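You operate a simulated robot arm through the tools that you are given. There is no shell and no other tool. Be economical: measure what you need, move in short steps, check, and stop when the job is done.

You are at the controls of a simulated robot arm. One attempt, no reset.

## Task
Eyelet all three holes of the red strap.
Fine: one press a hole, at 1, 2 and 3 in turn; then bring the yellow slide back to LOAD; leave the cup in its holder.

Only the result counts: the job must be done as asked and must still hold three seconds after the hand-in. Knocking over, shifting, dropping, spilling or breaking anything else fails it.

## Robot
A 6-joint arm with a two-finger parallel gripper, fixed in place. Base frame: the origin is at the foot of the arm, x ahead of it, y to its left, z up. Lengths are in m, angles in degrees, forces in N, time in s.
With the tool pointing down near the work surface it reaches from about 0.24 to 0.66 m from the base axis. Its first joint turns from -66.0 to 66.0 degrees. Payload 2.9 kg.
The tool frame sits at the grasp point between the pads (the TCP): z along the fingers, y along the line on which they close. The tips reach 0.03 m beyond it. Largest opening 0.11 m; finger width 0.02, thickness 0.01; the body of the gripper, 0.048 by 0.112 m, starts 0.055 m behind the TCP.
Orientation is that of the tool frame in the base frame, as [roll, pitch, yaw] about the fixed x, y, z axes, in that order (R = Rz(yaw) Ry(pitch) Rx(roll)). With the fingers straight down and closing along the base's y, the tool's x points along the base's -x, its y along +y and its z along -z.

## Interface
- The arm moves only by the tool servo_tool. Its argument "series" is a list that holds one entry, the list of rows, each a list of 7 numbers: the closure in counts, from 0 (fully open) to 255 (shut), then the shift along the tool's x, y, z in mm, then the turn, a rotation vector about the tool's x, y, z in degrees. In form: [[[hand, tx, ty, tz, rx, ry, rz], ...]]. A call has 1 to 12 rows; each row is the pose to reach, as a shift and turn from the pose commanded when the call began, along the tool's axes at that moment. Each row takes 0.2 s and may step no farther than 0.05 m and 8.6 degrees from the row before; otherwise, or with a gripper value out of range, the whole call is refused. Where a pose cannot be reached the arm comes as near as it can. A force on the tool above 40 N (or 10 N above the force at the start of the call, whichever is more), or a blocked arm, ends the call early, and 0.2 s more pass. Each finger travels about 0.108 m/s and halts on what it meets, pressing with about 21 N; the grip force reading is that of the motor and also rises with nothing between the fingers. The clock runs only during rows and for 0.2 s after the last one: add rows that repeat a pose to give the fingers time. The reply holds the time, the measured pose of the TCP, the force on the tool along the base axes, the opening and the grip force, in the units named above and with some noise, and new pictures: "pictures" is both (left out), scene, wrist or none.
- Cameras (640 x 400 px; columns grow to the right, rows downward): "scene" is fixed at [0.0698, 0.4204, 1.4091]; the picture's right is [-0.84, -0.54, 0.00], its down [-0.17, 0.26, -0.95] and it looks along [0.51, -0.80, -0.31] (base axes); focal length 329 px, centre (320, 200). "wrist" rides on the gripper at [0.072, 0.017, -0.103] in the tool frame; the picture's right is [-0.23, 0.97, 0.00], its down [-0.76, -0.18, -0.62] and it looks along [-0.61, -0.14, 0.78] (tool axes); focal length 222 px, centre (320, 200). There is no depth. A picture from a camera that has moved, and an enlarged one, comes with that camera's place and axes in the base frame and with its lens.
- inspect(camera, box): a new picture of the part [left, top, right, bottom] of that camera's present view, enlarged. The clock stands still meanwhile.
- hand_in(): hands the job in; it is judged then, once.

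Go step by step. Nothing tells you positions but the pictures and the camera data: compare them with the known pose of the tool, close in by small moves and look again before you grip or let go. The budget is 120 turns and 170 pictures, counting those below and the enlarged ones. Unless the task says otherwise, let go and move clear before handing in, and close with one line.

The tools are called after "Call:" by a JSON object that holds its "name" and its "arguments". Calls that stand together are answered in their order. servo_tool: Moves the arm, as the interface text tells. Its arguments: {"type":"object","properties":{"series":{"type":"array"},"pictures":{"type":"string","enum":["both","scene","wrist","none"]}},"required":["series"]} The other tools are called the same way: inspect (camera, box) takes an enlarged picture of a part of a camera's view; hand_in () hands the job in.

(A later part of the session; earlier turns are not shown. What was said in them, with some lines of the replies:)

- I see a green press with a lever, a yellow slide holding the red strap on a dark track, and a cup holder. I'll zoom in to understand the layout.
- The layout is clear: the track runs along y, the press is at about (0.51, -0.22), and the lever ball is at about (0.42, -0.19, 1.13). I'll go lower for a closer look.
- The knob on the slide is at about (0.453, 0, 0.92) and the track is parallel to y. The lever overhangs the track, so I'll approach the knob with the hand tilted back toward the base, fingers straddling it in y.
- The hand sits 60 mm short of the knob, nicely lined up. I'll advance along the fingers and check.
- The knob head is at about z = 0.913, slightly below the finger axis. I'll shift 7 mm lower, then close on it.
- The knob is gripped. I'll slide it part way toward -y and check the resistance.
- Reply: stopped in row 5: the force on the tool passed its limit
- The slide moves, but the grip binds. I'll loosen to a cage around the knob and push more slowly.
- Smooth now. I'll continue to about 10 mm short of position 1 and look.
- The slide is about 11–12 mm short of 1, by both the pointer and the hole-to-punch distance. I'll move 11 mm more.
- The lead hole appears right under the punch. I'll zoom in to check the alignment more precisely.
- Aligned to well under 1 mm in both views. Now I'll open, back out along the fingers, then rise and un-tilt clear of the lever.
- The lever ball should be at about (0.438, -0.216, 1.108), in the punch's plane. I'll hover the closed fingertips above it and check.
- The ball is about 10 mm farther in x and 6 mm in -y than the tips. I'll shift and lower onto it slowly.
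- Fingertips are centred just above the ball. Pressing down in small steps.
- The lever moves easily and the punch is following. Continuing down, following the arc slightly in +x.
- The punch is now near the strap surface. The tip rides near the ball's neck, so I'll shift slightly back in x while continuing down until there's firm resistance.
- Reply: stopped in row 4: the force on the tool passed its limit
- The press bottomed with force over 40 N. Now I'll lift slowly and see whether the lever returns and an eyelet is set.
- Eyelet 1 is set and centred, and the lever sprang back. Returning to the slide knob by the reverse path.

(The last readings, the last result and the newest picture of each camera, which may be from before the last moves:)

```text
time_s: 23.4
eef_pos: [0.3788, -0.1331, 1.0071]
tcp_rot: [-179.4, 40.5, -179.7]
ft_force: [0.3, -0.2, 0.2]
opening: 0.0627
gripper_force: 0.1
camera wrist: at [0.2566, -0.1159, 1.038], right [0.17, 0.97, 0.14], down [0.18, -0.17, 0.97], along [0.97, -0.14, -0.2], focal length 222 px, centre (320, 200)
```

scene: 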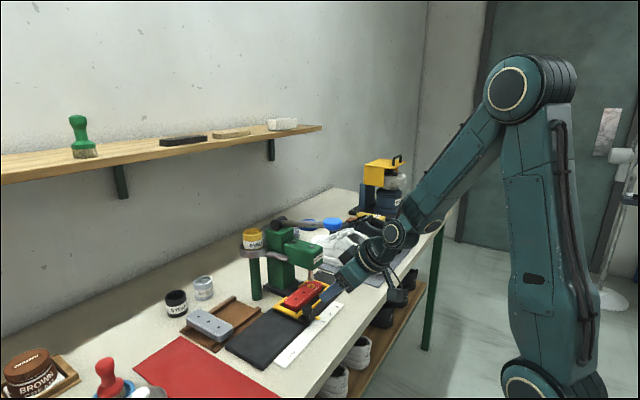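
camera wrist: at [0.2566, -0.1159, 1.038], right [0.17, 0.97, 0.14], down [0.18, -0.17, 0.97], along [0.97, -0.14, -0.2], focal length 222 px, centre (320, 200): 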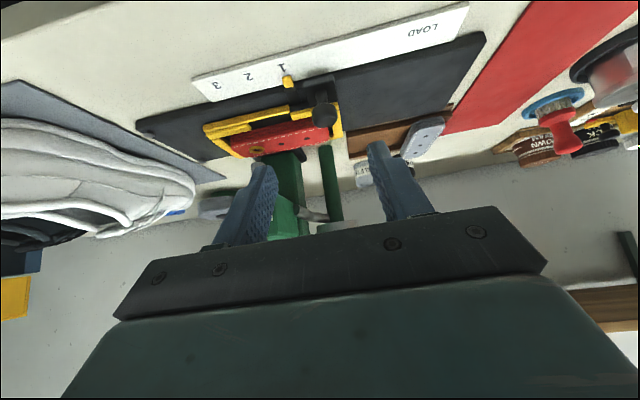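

Advance onto the knob, cage it, then slide ~32 mm toward 2.

Call:
{"name": "servo_tool", "arguments": {"series": [[[110, 1, 5, 35, 0, 0, 0], [110, 2, 5, 70, 0, 0, 0], [110, 3, 5, 90, 0, 0, 0], [110, 3, 5, 99, 0, 0, 0], [110, 3, 5, 99, 0, 0, 0]]]}}

Call:
{"name": "inspect", "arguments": {"camera": "wrist", "box": [200, 30, 440, 250]}}

```text
time_s: 24.6
eef_pos: [0.4404, -0.1274, 0.9295]
tcp_rot: [-179.4, 40.4, -179.7]
ft_force: [-0.1, 0.1, 0.5]
opening: 0.0627
gripper_force: 0.0
camera wrist: at [0.3186, -0.1104, 0.9621], right [0.17, 0.97, 0.14], down [0.18, -0.17, 0.97], along [0.97, -0.14, -0.2], focal length 222 px, centre (320, 200)
```

scene: 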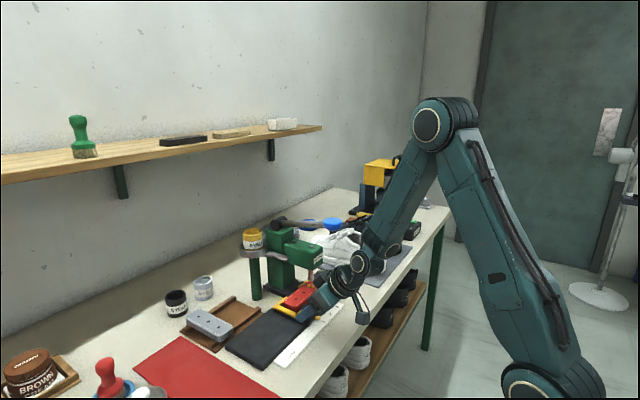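
wrist: 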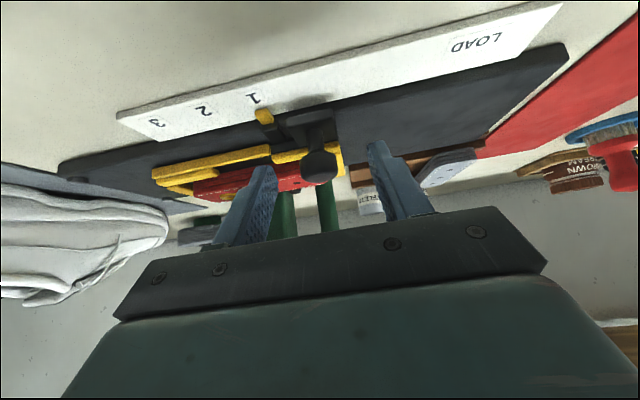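

```text
1.82 times, centred on (320, 140) of wrist
camera zoom: at [0.3186, -0.1104, 0.9621], right [0.17, 0.97, 0.14], down [0.18, -0.17, 0.97], along [0.97, -0.14, -0.2], focal length 404 px, centre (320, 309)
```

zoom: 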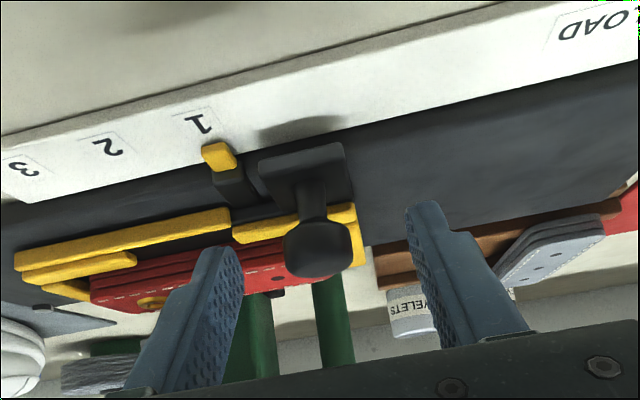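

Knob is centred in the gap. Caging it and sliding toward 2.

Call:
{"name": "servo_tool", "arguments": {"series": [[[193, 0, 0, 0, 0, 0, 0], [193, 0, 0, 0, 0, 0, 0], [193, 0, -6, 0, 0, 0, 0], [193, 0, -12, 0, 0, 0, 0], [193, 0, -18, 0, 0, 0, 0], [193, 0, -24, 0, 0, 0, 0], [193, 0, -30, 0, 0, 0, 0], [193, 0, -34, 0, 0, 0, 0], [193, 0, -34, 0, 0, 0, 0]]]}}

Call:
{"name": "inspect", "arguments": {"camera": "scene", "box": [310, 260, 350, 290]}}

Call:
{"name": "inspect", "arguments": {"camera": "wrist", "box": [180, 130, 300, 250]}}

```text
time_s: 26.6
eef_pos: [0.4416, -0.1615, 0.9308]
tcp_rot: [-179.5, 40.4, -179.7]
ft_force: [-0.8, -2.6, 0.4]
opening: 0.028
gripper_force: 0.9
camera wrist: at [0.3181, -0.1443, 0.962], right [0.17, 0.97, 0.14], down [0.18, -0.17, 0.97], along [0.97, -0.14, -0.2], focal length 222 px, centre (320, 200)
```

scene: 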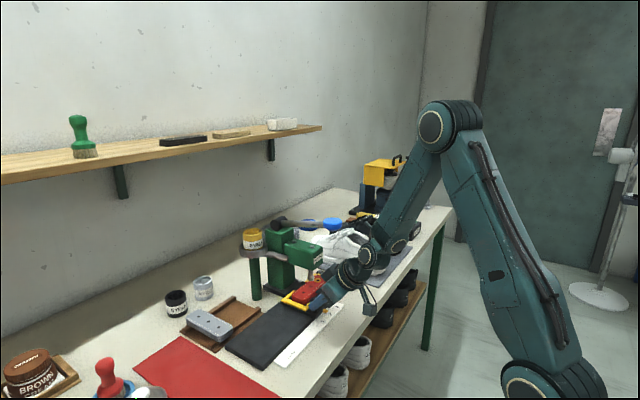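
wrist: 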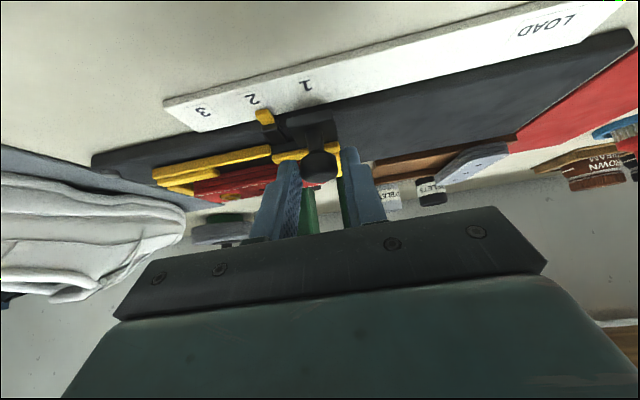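

```text
13.33 times, centred on (330, 275) of scene
camera zoom: at [0.0698, 0.4203, 1.4092], right [-0.84, -0.54, 0.0], down [-0.17, 0.26, -0.95], along [0.51, -0.8, -0.31], focal length 4385 px, centre (187, -800)
```

zoom: 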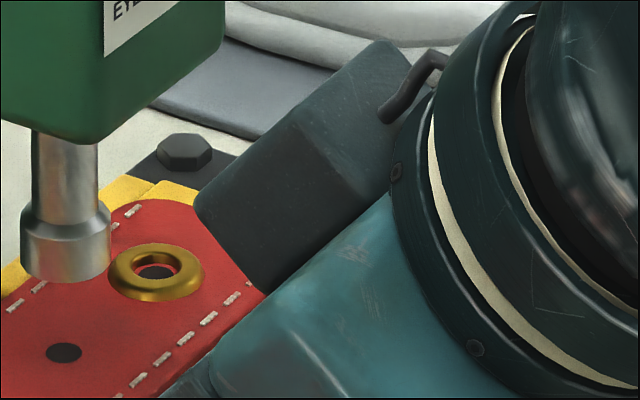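

```text
3.33 times, centred on (240, 190) of wrist
camera zoom: at [0.3181, -0.1443, 0.962], right [0.17, 0.97, 0.14], down [0.18, -0.17, 0.97], along [0.97, -0.14, -0.2], focal length 740 px, centre (587, 233)
```

zoom: 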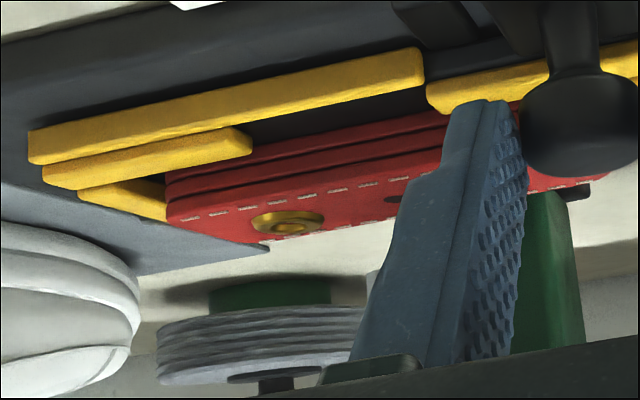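

The second hole is about 1 mm short of the punch; nudging 1 mm.

Call:
{"name": "servo_tool", "arguments": {"series": [[[193, 0, -1, 0, 0, 0, 0], [193, 0, -1, 0, 0, 0, 0]]], "pictures": "none"}}

Call:
{"name": "inspect", "arguments": {"camera": "scene", "box": [310, 260, 350, 290]}}

```text
time_s: 27.1
eef_pos: [0.4394, -0.1612, 0.9301]
tcp_rot: [-179.3, 40.3, -179.6]
ft_force: [-1.0, -0.3, 1.4]
opening: 0.0272
gripper_force: 0.8
```

```text
13.33 times, centred on (330, 275) of scene
camera zoom: at [0.0698, 0.4203, 1.4092], right [-0.84, -0.54, 0.0], down [-0.17, 0.26, -0.95], along [0.51, -0.8, -0.31], focal length 4385 px, centre (187, -800)
```

zoom: 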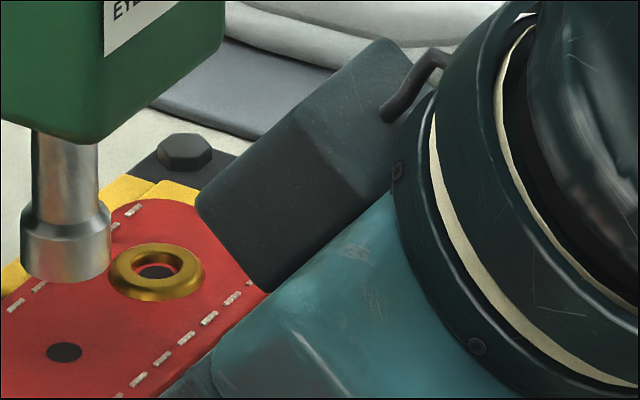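

Nearly there; another ~0.8 mm nudge.

Call:
{"name": "servo_tool", "arguments": {"series": [[[193, 0, -1, 0, 0, 0, 0], [193, 0, -1, 0, 0, 0, 0]]], "pictures": "none"}}

Call:
{"name": "inspect", "arguments": {"camera": "scene", "box": [310, 260, 350, 290]}}

```text
time_s: 27.8
eef_pos: [0.4401, -0.1627, 0.9307]
tcp_rot: [-179.4, 40.3, -179.5]
ft_force: [-0.4, -1.0, -0.3]
opening: 0.0271
gripper_force: 0.4
```

```text
13.33 times, centred on (330, 275) of scene
camera zoom: at [0.0698, 0.4204, 1.4091], right [-0.84, -0.54, 0.0], down [-0.17, 0.26, -0.95], along [0.51, -0.8, -0.31], focal length 4385 px, centre (187, -800)
```

zoom: 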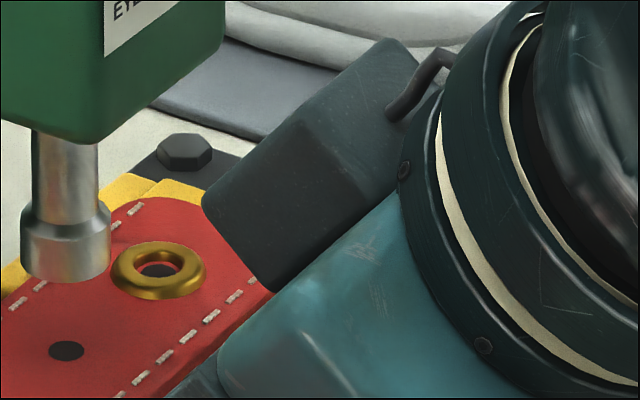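

Aligned. Opening, backing out, rising and then going over the lever ball.

Call:
{"name": "servo_tool", "arguments": {"series": [[[150, 0, 0, 0, 0, 0, 0], [110, 0, 0, 0, 0, 0, 0], [110, 0, 0, -20, 0, 0, 0], [110, 0, 0, -60, 0, 0, 0], [110, 0, 0, -100, 0, 0, 0]]], "pictures": "none"}}

Call:
{"name": "servo_tool", "arguments": {"series": [[[200, -2, -6, -36, 0, 0, 0], [255, -14, -13, -75, 0, 8, 0], [255, -28, -20, -114, 0, 16, 0], [255, -42, -27, -149, 0, 24, 0], [255, -56, -34, -180, 0, 32, 0], [255, -70, -40, -203, 0, 40, 0], [255, -70, -40, -203, 0, 40, 0]]], "pictures": "scene"}}

Call:
{"name": "inspect", "arguments": {"camera": "scene", "box": [280, 260, 340, 330]}}

```text
time_s: 28.9
eef_pos: [0.3752, -0.1596, 1.0084]
tcp_rot: [-179.3, 40.3, -179.6]
ft_force: [0.1, 0.3, 1.1]
opening: 0.0625
gripper_force: 0.1
```

```text
time_s: 30.6
eef_pos: [0.2985, -0.2, 1.2083]
tcp_rot: [-179.5, 0.4, -180.0]
ft_force: [0.1, -0.2, -1.1]
opening: 0.0001
gripper_force: 21.3
```

scene: 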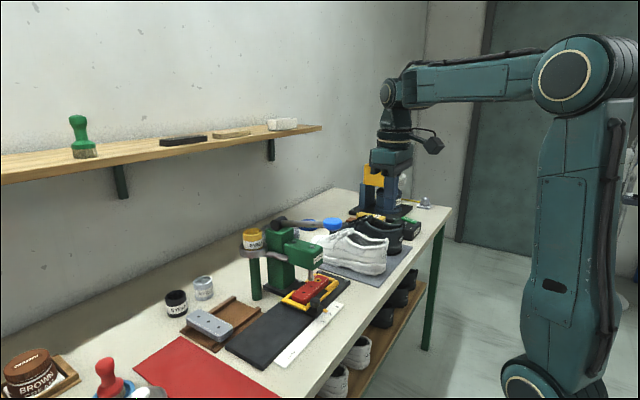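

```text
5.71 times, centred on (310, 295) of scene
camera zoom: at [0.0698, 0.4204, 1.4091], right [-0.84, -0.54, 0.0], down [-0.17, 0.26, -0.95], along [0.51, -0.8, -0.31], focal length 1879 px, centre (377, -343)
```

zoom: 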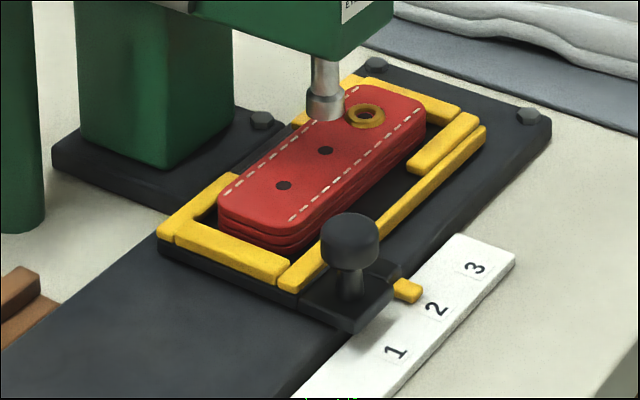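

Slide stayed at 2. Moving above the ball.

Call:
{"name": "servo_tool", "arguments": {"series": [[[255, -37, -6, 0, 0, 0, 0], [255, -74, -12, 0, 0, 0, 0], [255, -111, -18, 0, 0, 0, 0], [255, -147, -24, 10, 0, 0, 0], [255, -147, -24, 40, 0, 0, 0], [255, -147, -24, 45, 0, 0, 0]]], "pictures": "scene"}}

Call:
{"name": "inspect", "arguments": {"camera": "scene", "box": [250, 180, 400, 300]}}

```text
time_s: 31.9
eef_pos: [0.4479, -0.2264, 1.1628]
tcp_rot: [-179.5, 0.3, 180.0]
ft_force: [-0.3, -0.3, -0.1]
opening: 0.0001
gripper_force: 21.1
```

scene: 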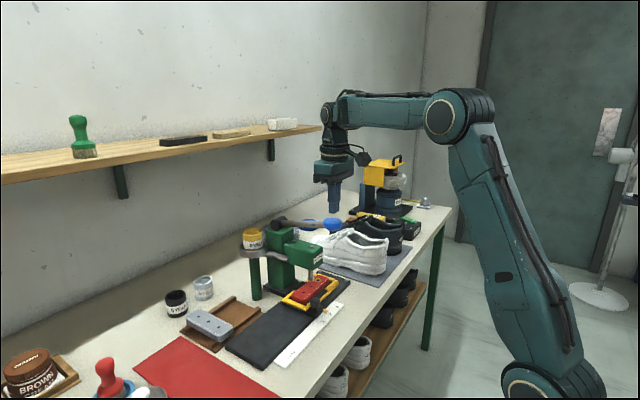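

```text
3.33 times, centred on (325, 240) of scene
camera zoom: at [0.0699, 0.4204, 1.4091], right [-0.84, -0.54, 0.0], down [-0.17, 0.26, -0.95], along [0.51, -0.8, -0.31], focal length 1096 px, centre (303, 67)
```

zoom: 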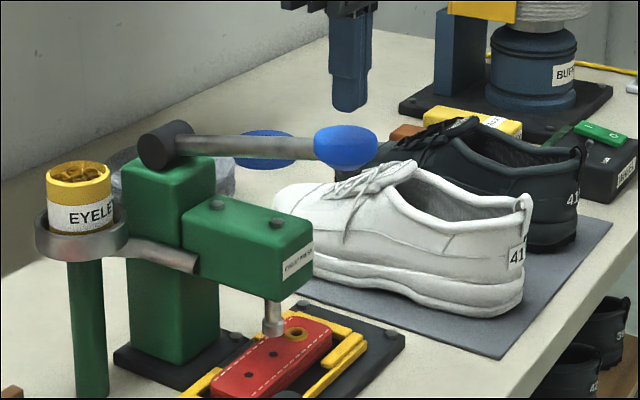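

Pressing for hole 2 in one continuous stroke until the stop.

Call:
{"name": "servo_tool", "arguments": {"series": [[[255, 0, 2, 12, 0, 0, 0], [255, 0, 2, 24, 0, 0, 0], [255, 0, 2, 36, 0, 0, 0], [255, 0, 2, 45, 0, 0, 0], [255, -2, 2, 53, 0, 0, 0], [255, -3, 2, 61, 0, 0, 0], [255, -4, 2, 69, 0, 0, 0], [255, -5, 2, 76, 0, 0, 0], [255, -5, 2, 82, 0, 0, 0], [255, -5, 2, 87, 0, 0, 0], [255, -5, 2, 91, 0, 0, 0], [255, -5, 2, 95, 0, 0, 0]]], "pictures": "scene"}}

Call:
{"name": "inspect", "arguments": {"camera": "scene", "box": [270, 210, 370, 300]}}

```text
time_s: 34.4
eef_pos: [0.4493, -0.222, 1.0765]
tcp_rot: [-179.3, 0.6, -179.9]
ft_force: [-7.4, 2.9, 10.7]
opening: 0.0001
gripper_force: 20.8
stopped in row 12: the force on the tool passed its limit (the readings are from after the stop); the commanded pose is now the measured one
```

scene: 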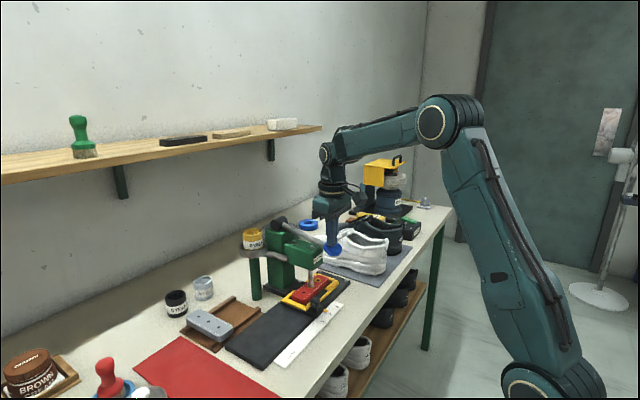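

```text
4.44 times, centred on (320, 255) of scene
camera zoom: at [0.0695, 0.4205, 1.4091], right [-0.84, -0.54, 0.0], down [-0.17, 0.26, -0.95], along [0.51, -0.8, -0.31], focal length 1462 px, centre (320, -44)
```

zoom: 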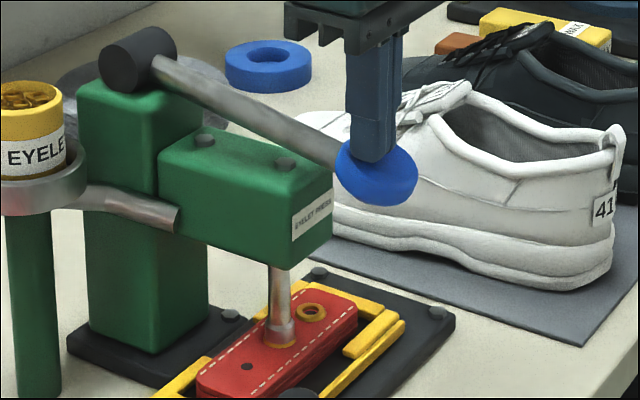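

Bottomed out the same way. Lifting.

Call:
{"name": "servo_tool", "arguments": {"series": [[[255, 1, 0, -10, 0, 0, 0], [255, 2, 0, -25, 0, 0, 0], [255, 3, 0, -45, 0, 0, 0], [255, 3, 0, -65, 0, 0, 0], [255, 3, 0, -85, 0, 0, 0], [255, 3, 0, -115, 0, 0, 0]]], "pictures": "none"}}

Call:
{"name": "inspect", "arguments": {"camera": "scene", "box": [270, 210, 370, 330]}}

```text
time_s: 35.8
eef_pos: [0.4439, -0.2213, 1.1895]
tcp_rot: [-179.5, 0.7, -179.9]
ft_force: [0.4, 0.5, -0.6]
opening: 0.0
gripper_force: 21.3
```

```text
3.33 times, centred on (320, 270) of scene
camera zoom: at [0.0698, 0.4204, 1.4091], right [-0.84, -0.54, 0.0], down [-0.17, 0.26, -0.95], along [0.51, -0.8, -0.31], focal length 1096 px, centre (320, -33)
```

zoom: 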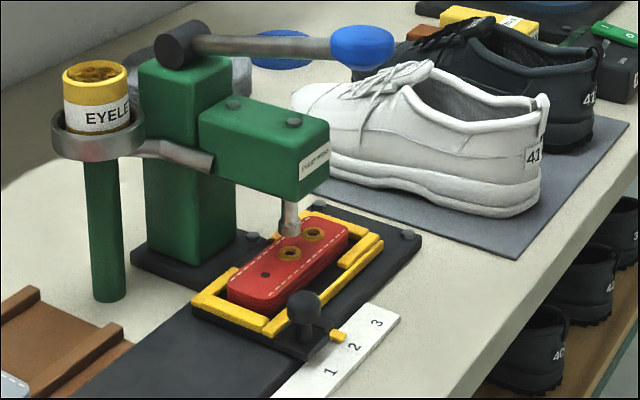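

Eyelet 2 is set. Back to the knob.

Call:
{"name": "servo_tool", "arguments": {"series": [[[255, 40, 8, -10, 0, 0, 0], [255, 80, 16, -15, 0, 0, 0], [200, 120, 24, -15, 0, 0, 0], [150, 145, 32, -15, 0, 0, 0], [110, 130, 38, 25, 0, -8, 0], [110, 115, 44, 65, 0, -16, 0], [110, 100, 50, 105, 0, -24, 0], [110, 85, 56, 145, 0, -32, 0], [110, 70, 60, 183, 0, -39.3, 0], [110, 70, 60, 183, 0, -39.3, 0]]], "pictures": "wrist"}}

```text
time_s: 38.0
eef_pos: [0.3777, -0.1625, 1.0083]
tcp_rot: [-179.3, 39.9, -179.4]
ft_force: [-0.4, -0.6, -0.7]
opening: 0.0628
gripper_force: 0.1
camera wrist: at [0.2559, -0.1464, 1.0407], right [0.17, 0.98, 0.14], down [0.18, -0.17, 0.97], along [0.97, -0.14, -0.21], focal length 222 px, centre (320, 200)
```

wrist: 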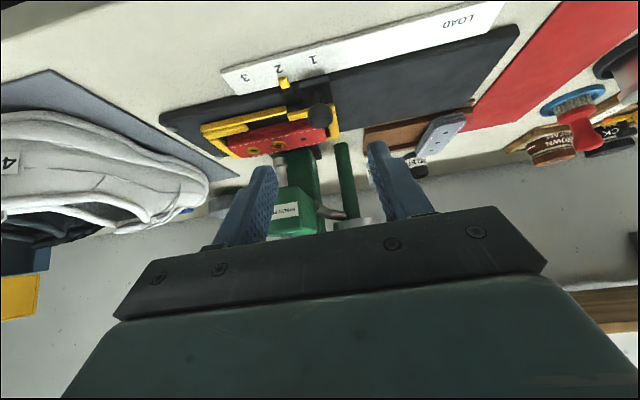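

Advancing onto the knob, caging, and sliding to near 3.

Call:
{"name": "servo_tool", "arguments": {"series": [[[110, 1, 1, 35, 0, 0, 0], [110, 2, 1, 70, 0, 0, 0], [110, 2, 1, 90, 0, 0, 0], [110, 2, 1, 100, 0, 0, 0], [110, 2, 1, 100, 0, 0, 0]]], "pictures": "wrist"}}

```text
time_s: 39.2
eef_pos: [0.441, -0.1645, 0.929]
tcp_rot: [-179.3, 40.0, -179.5]
ft_force: [0.2, -0.1, -0.1]
opening: 0.0628
gripper_force: 0.1
camera wrist: at [0.3188, -0.147, 0.9611], right [0.17, 0.98, 0.14], down [0.18, -0.17, 0.97], along [0.97, -0.14, -0.21], focal length 222 px, centre (320, 200)
```

wrist: 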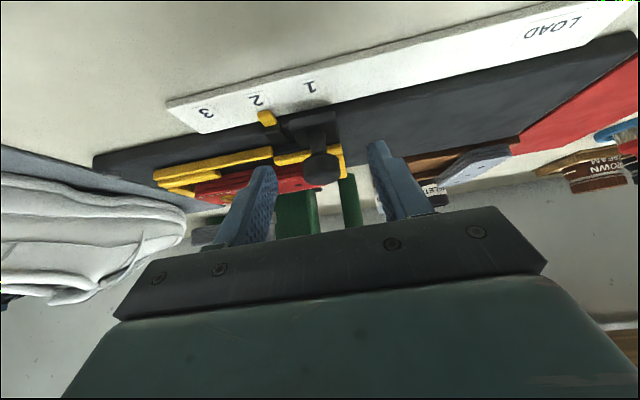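

Call:
{"name": "servo_tool", "arguments": {"series": [[[193, 0, 0, 0, 0, 0, 0], [193, 0, 0, 0, 0, 0, 0], [193, 0, -6, 0, 0, 0, 0], [193, 0, -12, 0, 0, 0, 0], [193, 0, -18, 0, 0, 0, 0], [193, 0, -24, 0, 0, 0, 0], [193, 0, -29, 0, 0, 0, 0], [193, 0, -32, 0, 0, 0, 0], [193, 0, -32, 0, 0, 0, 0]]], "pictures": "none"}}

Call:
{"name": "inspect", "arguments": {"camera": "scene", "box": [310, 260, 350, 290]}}

```text
time_s: 41.2
eef_pos: [0.4418, -0.195, 0.9297]
tcp_rot: [-179.1, 40.0, -179.4]
ft_force: [-0.9, -2.6, 1.0]
opening: 0.0277
gripper_force: 0.7
```

```text
13.33 times, centred on (330, 275) of scene
camera zoom: at [0.0698, 0.4203, 1.4092], right [-0.84, -0.54, 0.0], down [-0.17, 0.26, -0.95], along [0.51, -0.8, -0.31], focal length 4385 px, centre (187, -800)
```

zoom: 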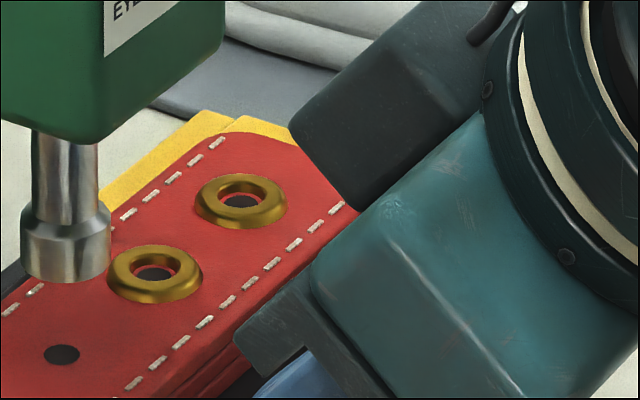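

The third hole is ~1.8 mm short; nudging.

Call:
{"name": "servo_tool", "arguments": {"series": [[[193, 0, -1, 0, 0, 0, 0], [193, 0, -2, 0, 0, 0, 0], [193, 0, -2, 0, 0, 0, 0]]], "pictures": "none"}}

Call:
{"name": "inspect", "arguments": {"camera": "scene", "box": [310, 260, 350, 290]}}

```text
time_s: 42.0
eef_pos: [0.442, -0.1979, 0.9282]
tcp_rot: [-179.2, 39.9, -179.4]
ft_force: [-0.8, -1.4, -0.1]
opening: 0.0271
gripper_force: 0.1
```

```text
13.33 times, centred on (330, 275) of scene
camera zoom: at [0.0698, 0.4203, 1.4092], right [-0.84, -0.54, 0.0], down [-0.17, 0.26, -0.95], along [0.51, -0.8, -0.31], focal length 4385 px, centre (187, -800)
```

zoom: 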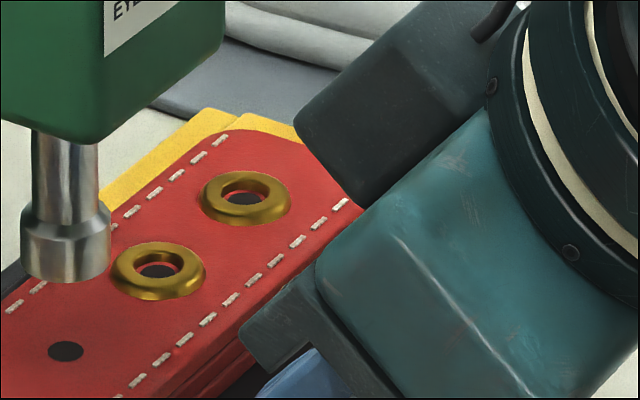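

Aligned. Opening, backing out and rising.

Call:
{"name": "servo_tool", "arguments": {"series": [[[150, 0, 0, 0, 0, 0, 0], [110, 0, 0, 0, 0, 0, 0], [110, 0, 0, -20, 0, 0, 0], [110, 0, 0, -60, 0, 0, 0], [110, 0, 0, -100, 0, 0, 0]]], "pictures": "none"}}

Call:
{"name": "servo_tool", "arguments": {"series": [[[200, -2, -4, -36, 0, 0, 0], [255, -14, -8, -75, 0, 8, 0], [255, -28, -12, -114, 0, 16, 0], [255, -42, -16, -149, 0, 24, 0], [255, -56, -20, -180, 0, 32, 0], [255, -70, -24, -203, 0, 40, 0], [255, -70, -24, -203, 0, 40, 0]]], "pictures": "none"}}

Call:
{"name": "inspect", "arguments": {"camera": "scene", "box": [270, 210, 370, 330]}}

```text
time_s: 43.2
eef_pos: [0.3785, -0.1962, 1.0046]
tcp_rot: [-179.3, 40.0, -179.5]
ft_force: [0.1, -1.2, 0.5]
opening: 0.0626
gripper_force: 0.0
```

```text
time_s: 44.8
eef_pos: [0.2996, -0.2173, 1.2065]
tcp_rot: [-179.5, -0.1, -179.7]
ft_force: [0.4, -1.4, 0.6]
opening: 0.0002
gripper_force: 20.6
```

```text
3.33 times, centred on (320, 270) of scene
camera zoom: at [0.0698, 0.4204, 1.4091], right [-0.84, -0.54, 0.0], down [-0.17, 0.26, -0.95], along [0.51, -0.8, -0.31], focal length 1096 px, centre (320, -33)
```

zoom: 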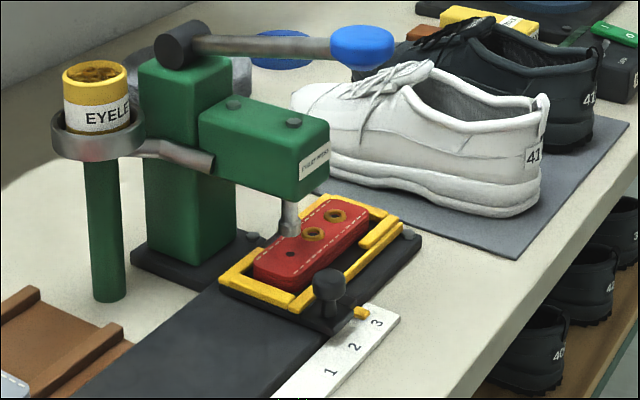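

Slide stayed put with the third hole under the punch. Moving above the ball.

Call:
{"name": "servo_tool", "arguments": {"series": [[[255, -37, -2, 0, 0, 0, 0], [255, -74, -4, 0, 0, 0, 0], [255, -111, -6, 0, 0, 0, 0], [255, -147, -7, 10, 0, 0, 0], [255, -147, -7, 40, 0, 0, 0], [255, -147, -7, 45, 0, 0, 0]]], "pictures": "none"}}

Call:
{"name": "inspect", "arguments": {"camera": "scene", "box": [250, 180, 400, 300]}}

```text
time_s: 46.2
eef_pos: [0.4478, -0.2261, 1.1597]
tcp_rot: [-179.5, -0.1, -179.8]
ft_force: [0.4, -0.2, 0.6]
opening: 0.0
gripper_force: 21.1
```

```text
3.33 times, centred on (325, 240) of scene
camera zoom: at [0.0698, 0.4204, 1.4091], right [-0.84, -0.54, 0.0], down [-0.17, 0.26, -0.95], along [0.51, -0.8, -0.31], focal length 1096 px, centre (303, 67)
```

zoom: 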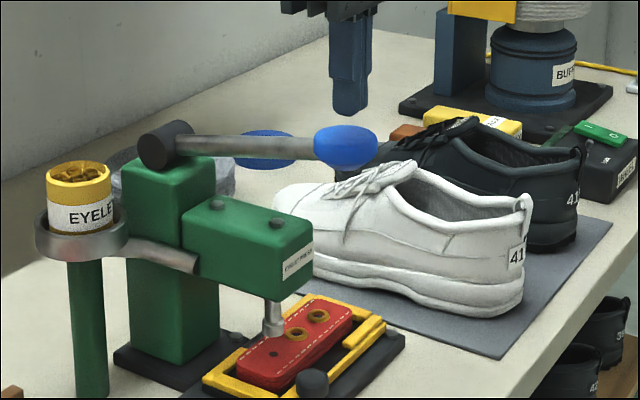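

Pressing for hole 3.

Call:
{"name": "servo_tool", "arguments": {"series": [[[255, 0, 2, 10, 0, 0, 0], [255, 0, 2, 22, 0, 0, 0], [255, 0, 2, 34, 0, 0, 0], [255, 0, 2, 43, 0, 0, 0], [255, -2, 2, 51, 0, 0, 0], [255, -3, 2, 59, 0, 0, 0], [255, -4, 2, 67, 0, 0, 0], [255, -5, 2, 74, 0, 0, 0], [255, -5, 2, 80, 0, 0, 0], [255, -5, 2, 85, 0, 0, 0], [255, -5, 2, 90, 0, 0, 0], [255, -5, 2, 95, 0, 0, 0]]], "pictures": "none"}}

Call:
{"name": "inspect", "arguments": {"camera": "scene", "box": [270, 210, 370, 300]}}

```text
time_s: 48.6
eef_pos: [0.4525, -0.2244, 1.0781]
tcp_rot: [-179.2, 0.5, -179.9]
ft_force: [-6.7, 2.9, 11.7]
opening: 0.0002
gripper_force: 20.9
stopped in row 12: the force on the tool passed its limit (the readings are from after the stop); the commanded pose is now the measured one
```

```text
4.44 times, centred on (320, 255) of scene
camera zoom: at [0.0694, 0.4205, 1.4091], right [-0.84, -0.54, 0.0], down [-0.17, 0.26, -0.95], along [0.51, -0.8, -0.31], focal length 1462 px, centre (320, -44)
```

zoom: 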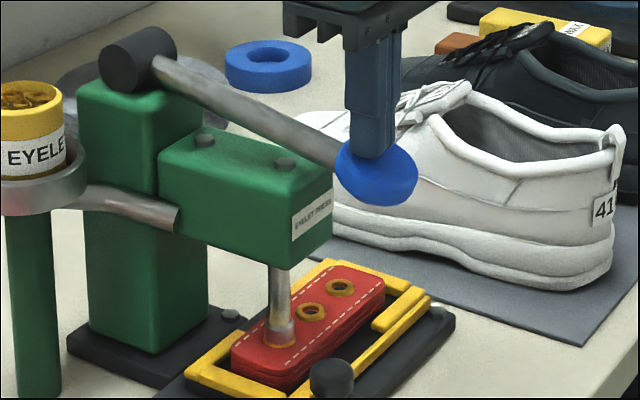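

Bottomed again. Lifting and checking.

Call:
{"name": "servo_tool", "arguments": {"series": [[[255, 1, 0, -10, 0, 0, 0], [255, 2, 0, -25, 0, 0, 0], [255, 5, 0, -45, 0, 0, 0], [255, 7, 0, -65, 0, 0, 0], [255, 7, 0, -85, 0, 0, 0], [255, 7, 0, -115, 0, 0, 0]]], "pictures": "none"}}

Call:
{"name": "inspect", "arguments": {"camera": "scene", "box": [270, 210, 370, 330]}}

```text
time_s: 50.0
eef_pos: [0.4448, -0.2256, 1.1913]
tcp_rot: [-179.3, 0.4, -179.9]
ft_force: [0.1, 0.5, -0.3]
opening: 0.0
gripper_force: 21.0
```

```text
3.33 times, centred on (320, 270) of scene
camera zoom: at [0.0698, 0.4204, 1.4091], right [-0.84, -0.54, 0.0], down [-0.17, 0.26, -0.95], along [0.51, -0.8, -0.31], focal length 1096 px, centre (320, -33)
```

zoom: 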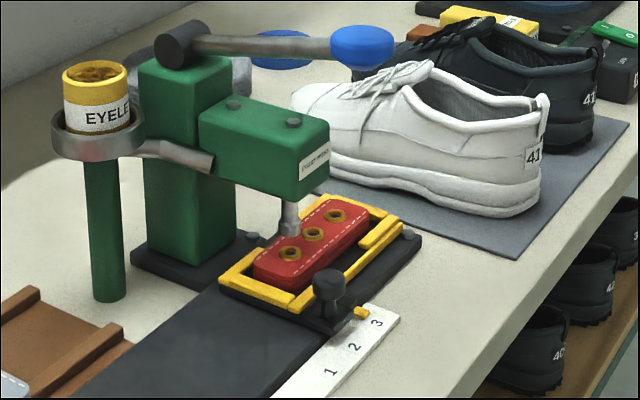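

All three eyelets are set. Returning to the knob to bring the slide back to LOAD.

Call:
{"name": "servo_tool", "arguments": {"series": [[[255, 40, 5, -10, 0, 0, 0], [255, 80, 10, -15, 0, 0, 0], [200, 120, 15, -15, 0, 0, 0], [150, 145, 18, -15, 0, 0, 0], [110, 130, 20, 25, 0, -8, 0], [110, 115, 22, 65, 0, -16, 0], [110, 100, 24, 105, 0, -24, 0], [110, 85, 27, 145, 0, -32, 0], [110, 70, 30, 183, 0, -39.3, 0], [110, 70, 30, 183, 0, -39.3, 0]]], "pictures": "none"}}

```text
time_s: 52.2
eef_pos: [0.3779, -0.1968, 1.0075]
tcp_rot: [-179.0, 39.7, -179.2]
ft_force: [-0.6, 0.3, -1.0]
opening: 0.0624
gripper_force: 0.1
```

Call:
{"name": "servo_tool", "arguments": {"series": [[[110, 1, 1, 35, 0, 0, 0], [110, 2, 1, 70, 0, 0, 0], [110, 2, 1, 90, 0, 0, 0], [110, 2, 1, 100, 0, 0, 0], [110, 2, 1, 100, 0, 0, 0]]], "pictures": "wrist"}}

```text
time_s: 53.4
eef_pos: [0.4406, -0.197, 0.9279]
tcp_rot: [-179.0, 39.8, -179.2]
ft_force: [-0.8, -0.2, 0.0]
opening: 0.0624
gripper_force: 0.1
camera wrist: at [0.3174, -0.1805, 0.9605], right [0.17, 0.98, 0.13], down [0.19, -0.16, 0.97], along [0.97, -0.14, -0.21], focal length 222 px, centre (320, 200)
```

wrist: 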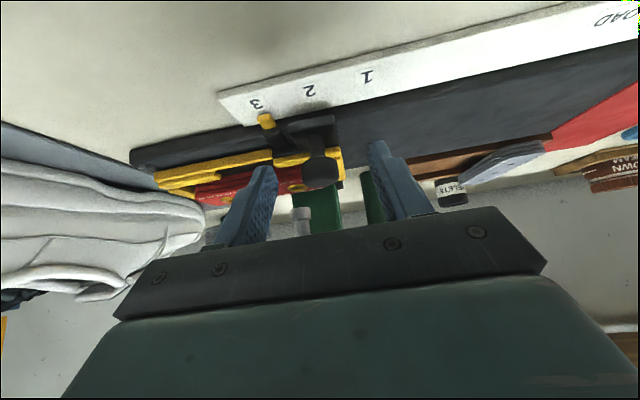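

Caging the knob and pulling back toward LOAD.

Call:
{"name": "servo_tool", "arguments": {"series": [[[193, 0, 0, 0, 0, 0, 0], [193, 0, 0, 0, 0, 0, 0], [193, 0, 8, 0, 0, 0, 0], [193, 0, 18, 0, 0, 0, 0], [193, 0, 28, 0, 0, 0, 0], [193, 0, 38, 0, 0, 0, 0], [193, 0, 48, -1, 0, 0, 0], [193, 0, 58, -1, 0, 0, 0], [193, -1, 68, -1, 0, 0, 0], [193, -1, 78, -1, 0, 0, 0], [193, -1, 88, -1, 0, 0, 0], [193, -1, 98, -1, 0, 0, 0]]], "pictures": "wrist"}}

```text
time_s: 56.0
eef_pos: [0.438, -0.0977, 0.9303]
tcp_rot: [-179.0, 39.9, -179.3]
ft_force: [0.6, -0.1, -0.7]
opening: 0.0271
gripper_force: 0.3
camera wrist: at [0.3159, -0.0808, 0.9631], right [0.17, 0.98, 0.13], down [0.19, -0.16, 0.97], along [0.97, -0.14, -0.21], focal length 222 px, centre (320, 200)
```

wrist: 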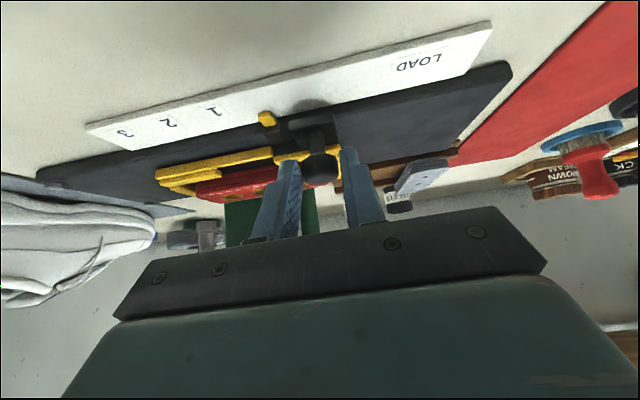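

Call:
{"name": "servo_tool", "arguments": {"series": [[[193, 0, 8, 0, 0, 0, 0], [193, 0, 18, 0, 0, 0, 0], [193, 0, 28, 0, 0, 0, 0], [193, 0, 38, 0, 0, 0, 0], [193, 0, 48, -1, 0, 0, 0], [193, 0, 58, -1, 0, 0, 0], [193, -1, 68, -1, 0, 0, 0], [193, -1, 78, -1, 0, 0, 0], [193, -1, 86, -1, 0, 0, 0], [193, -1, 92, -1, 0, 0, 0], [193, -1, 96, -1, 0, 0, 0], [193, -1, 96, -1, 0, 0, 0]]], "pictures": "scene"}}

Call:
{"name": "inspect", "arguments": {"camera": "scene", "box": [220, 280, 350, 370]}}

```text
time_s: 58.6
eef_pos: [0.4375, -0.0019, 0.9301]
tcp_rot: [-179.0, 39.8, -179.2]
ft_force: [0.3, 2.0, 0.3]
opening: 0.0275
gripper_force: 0.6
```

scene: 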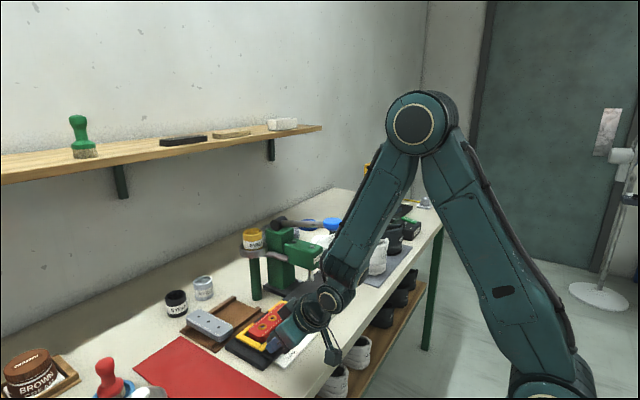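

```text
4.44 times, centred on (285, 325) of scene
camera zoom: at [0.0698, 0.4204, 1.4091], right [-0.84, -0.54, 0.0], down [-0.17, 0.26, -0.95], along [0.51, -0.8, -0.31], focal length 1462 px, centre (476, -356)
```

zoom: 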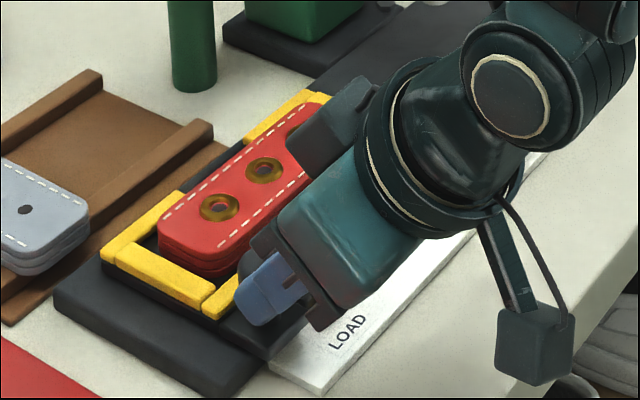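

About 3 mm short of the original LOAD spot; nudging further.

Call:
{"name": "servo_tool", "arguments": {"series": [[[193, 0, 2, 0, 0, 0, 0], [193, 0, 3.5, 0, 0, 0, 0], [193, 0, 3.5, 0, 0, 0, 0]]], "pictures": "none"}}

Call:
{"name": "inspect", "arguments": {"camera": "scene", "box": [220, 280, 350, 370]}}

```text
time_s: 59.4
eef_pos: [0.4386, -0.0002, 0.9314]
tcp_rot: [-179.0, 39.8, -179.2]
ft_force: [-0.2, -0.8, -0.4]
opening: 0.0267
gripper_force: 0.0
```

```text
4.44 times, centred on (285, 325) of scene
camera zoom: at [0.0698, 0.4204, 1.4091], right [-0.84, -0.54, 0.0], down [-0.17, 0.26, -0.95], along [0.51, -0.8, -0.31], focal length 1462 px, centre (476, -356)
```

zoom: 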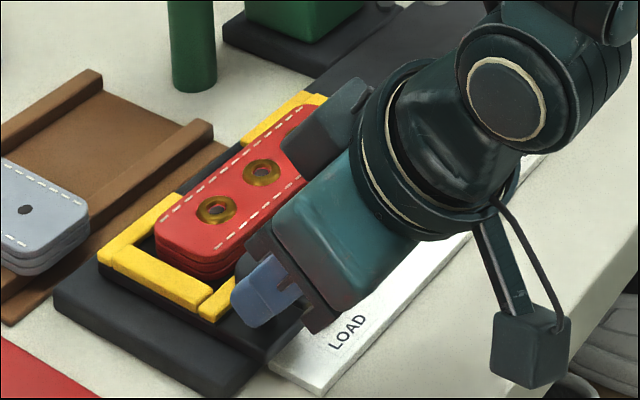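

Call:
{"name": "servo_tool", "arguments": {"series": [[[193, 0, 1, 0, 0, 0, 0], [193, 0, 2, 0, 0, 0, 0], [193, 0, 2, 0, 0, 0, 0]]], "pictures": "none"}}

Call:
{"name": "inspect", "arguments": {"camera": "scene", "box": [220, 280, 350, 370]}}

```text
time_s: 60.2
eef_pos: [0.4384, 0.0026, 0.93]
tcp_rot: [-178.8, 39.8, -179.2]
ft_force: [-0.3, -2.4, -0.1]
opening: 0.0276
gripper_force: 0.5
```

```text
4.44 times, centred on (285, 325) of scene
camera zoom: at [0.0698, 0.4203, 1.4092], right [-0.84, -0.54, 0.0], down [-0.17, 0.26, -0.95], along [0.51, -0.8, -0.31], focal length 1462 px, centre (476, -356)
```

zoom: 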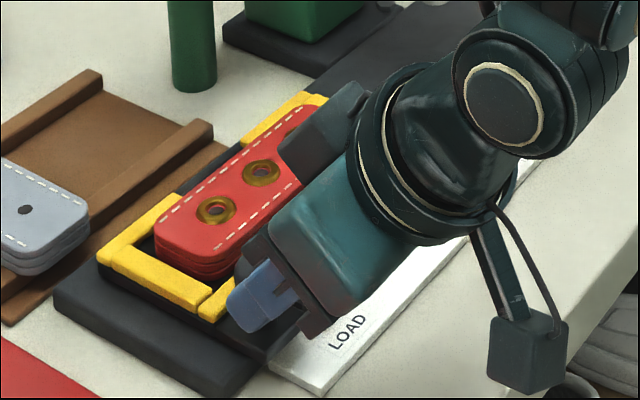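

The slide matches its original LOAD position and touches the end stop. Releasing, backing out and checking.

Call:
{"name": "servo_tool", "arguments": {"series": [[[150, 0, -1, 0, 0, 0, 0], [110, 0, -1, 0, 0, 0, 0], [110, 0, -1, -20, 0, 0, 0], [110, 0, -1, -60, 0, 0, 0], [110, 0, -1, -100, 0, 0, 0], [110, -10, -1, -140, 0, 0, 0], [110, -20, -1, -180, 0, 8, 0], [110, -30, -1, -215, 0, 16, 0]]]}}

Call:
{"name": "inspect", "arguments": {"camera": "scene", "box": [220, 280, 350, 370]}}

Call:
{"name": "inspect", "arguments": {"camera": "scene", "box": [160, 200, 360, 380]}}

```text
time_s: 62.0
eef_pos: [0.322, 0.0004, 1.1126]
tcp_rot: [-179.0, 23.7, -179.5]
ft_force: [-0.3, 1.0, -0.1]
opening: 0.0626
gripper_force: 0.0
camera wrist: at [0.2146, 0.0167, 1.177], right [0.21, 0.98, 0.08], down [0.45, -0.16, 0.88], along [0.87, -0.15, -0.47], focal length 222 px, centre (320, 200)
```

scene: 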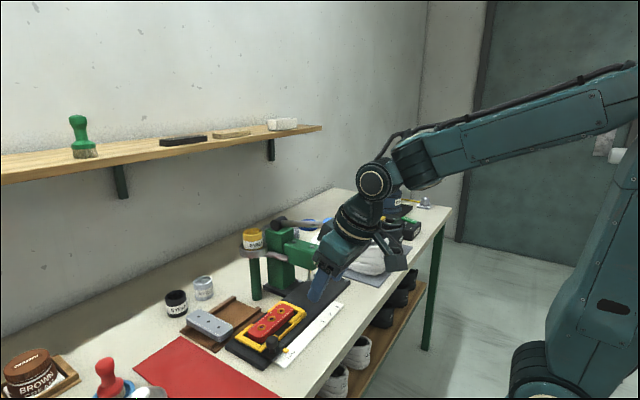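
wrist: 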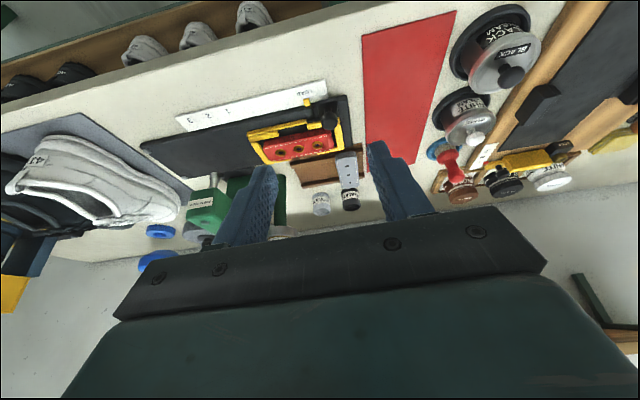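

```text
4.44 times, centred on (285, 325) of scene
camera zoom: at [0.0698, 0.4204, 1.4091], right [-0.84, -0.54, 0.0], down [-0.17, 0.26, -0.95], along [0.51, -0.8, -0.31], focal length 1462 px, centre (476, -356)
```

zoom: 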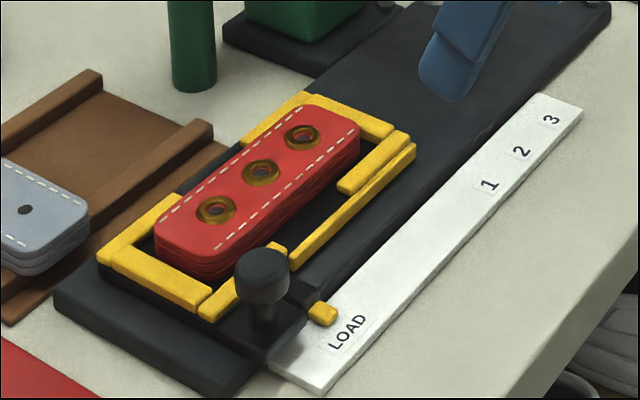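

```text
2.22 times, centred on (260, 290) of scene
camera zoom: at [0.0698, 0.4204, 1.4091], right [-0.84, -0.54, 0.0], down [-0.17, 0.26, -0.95], along [0.51, -0.8, -0.31], focal length 731 px, centre (453, 0)
```

zoom: 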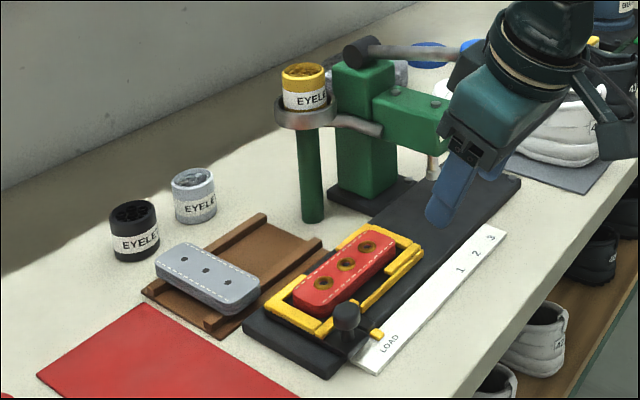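

The picture matches the start: the slide is at LOAD with all three eyelets set, the cup is in its holder, nothing else has moved, and the arm is clear. Handing in.

Call:
{"name": "hand_in", "arguments": {}}

```text
The job is handed in.
```

I set all three eyelets in the red strap with one press each at 1, 2 and 3, brought the yellow slide back to LOAD, and left the cup in its holder.
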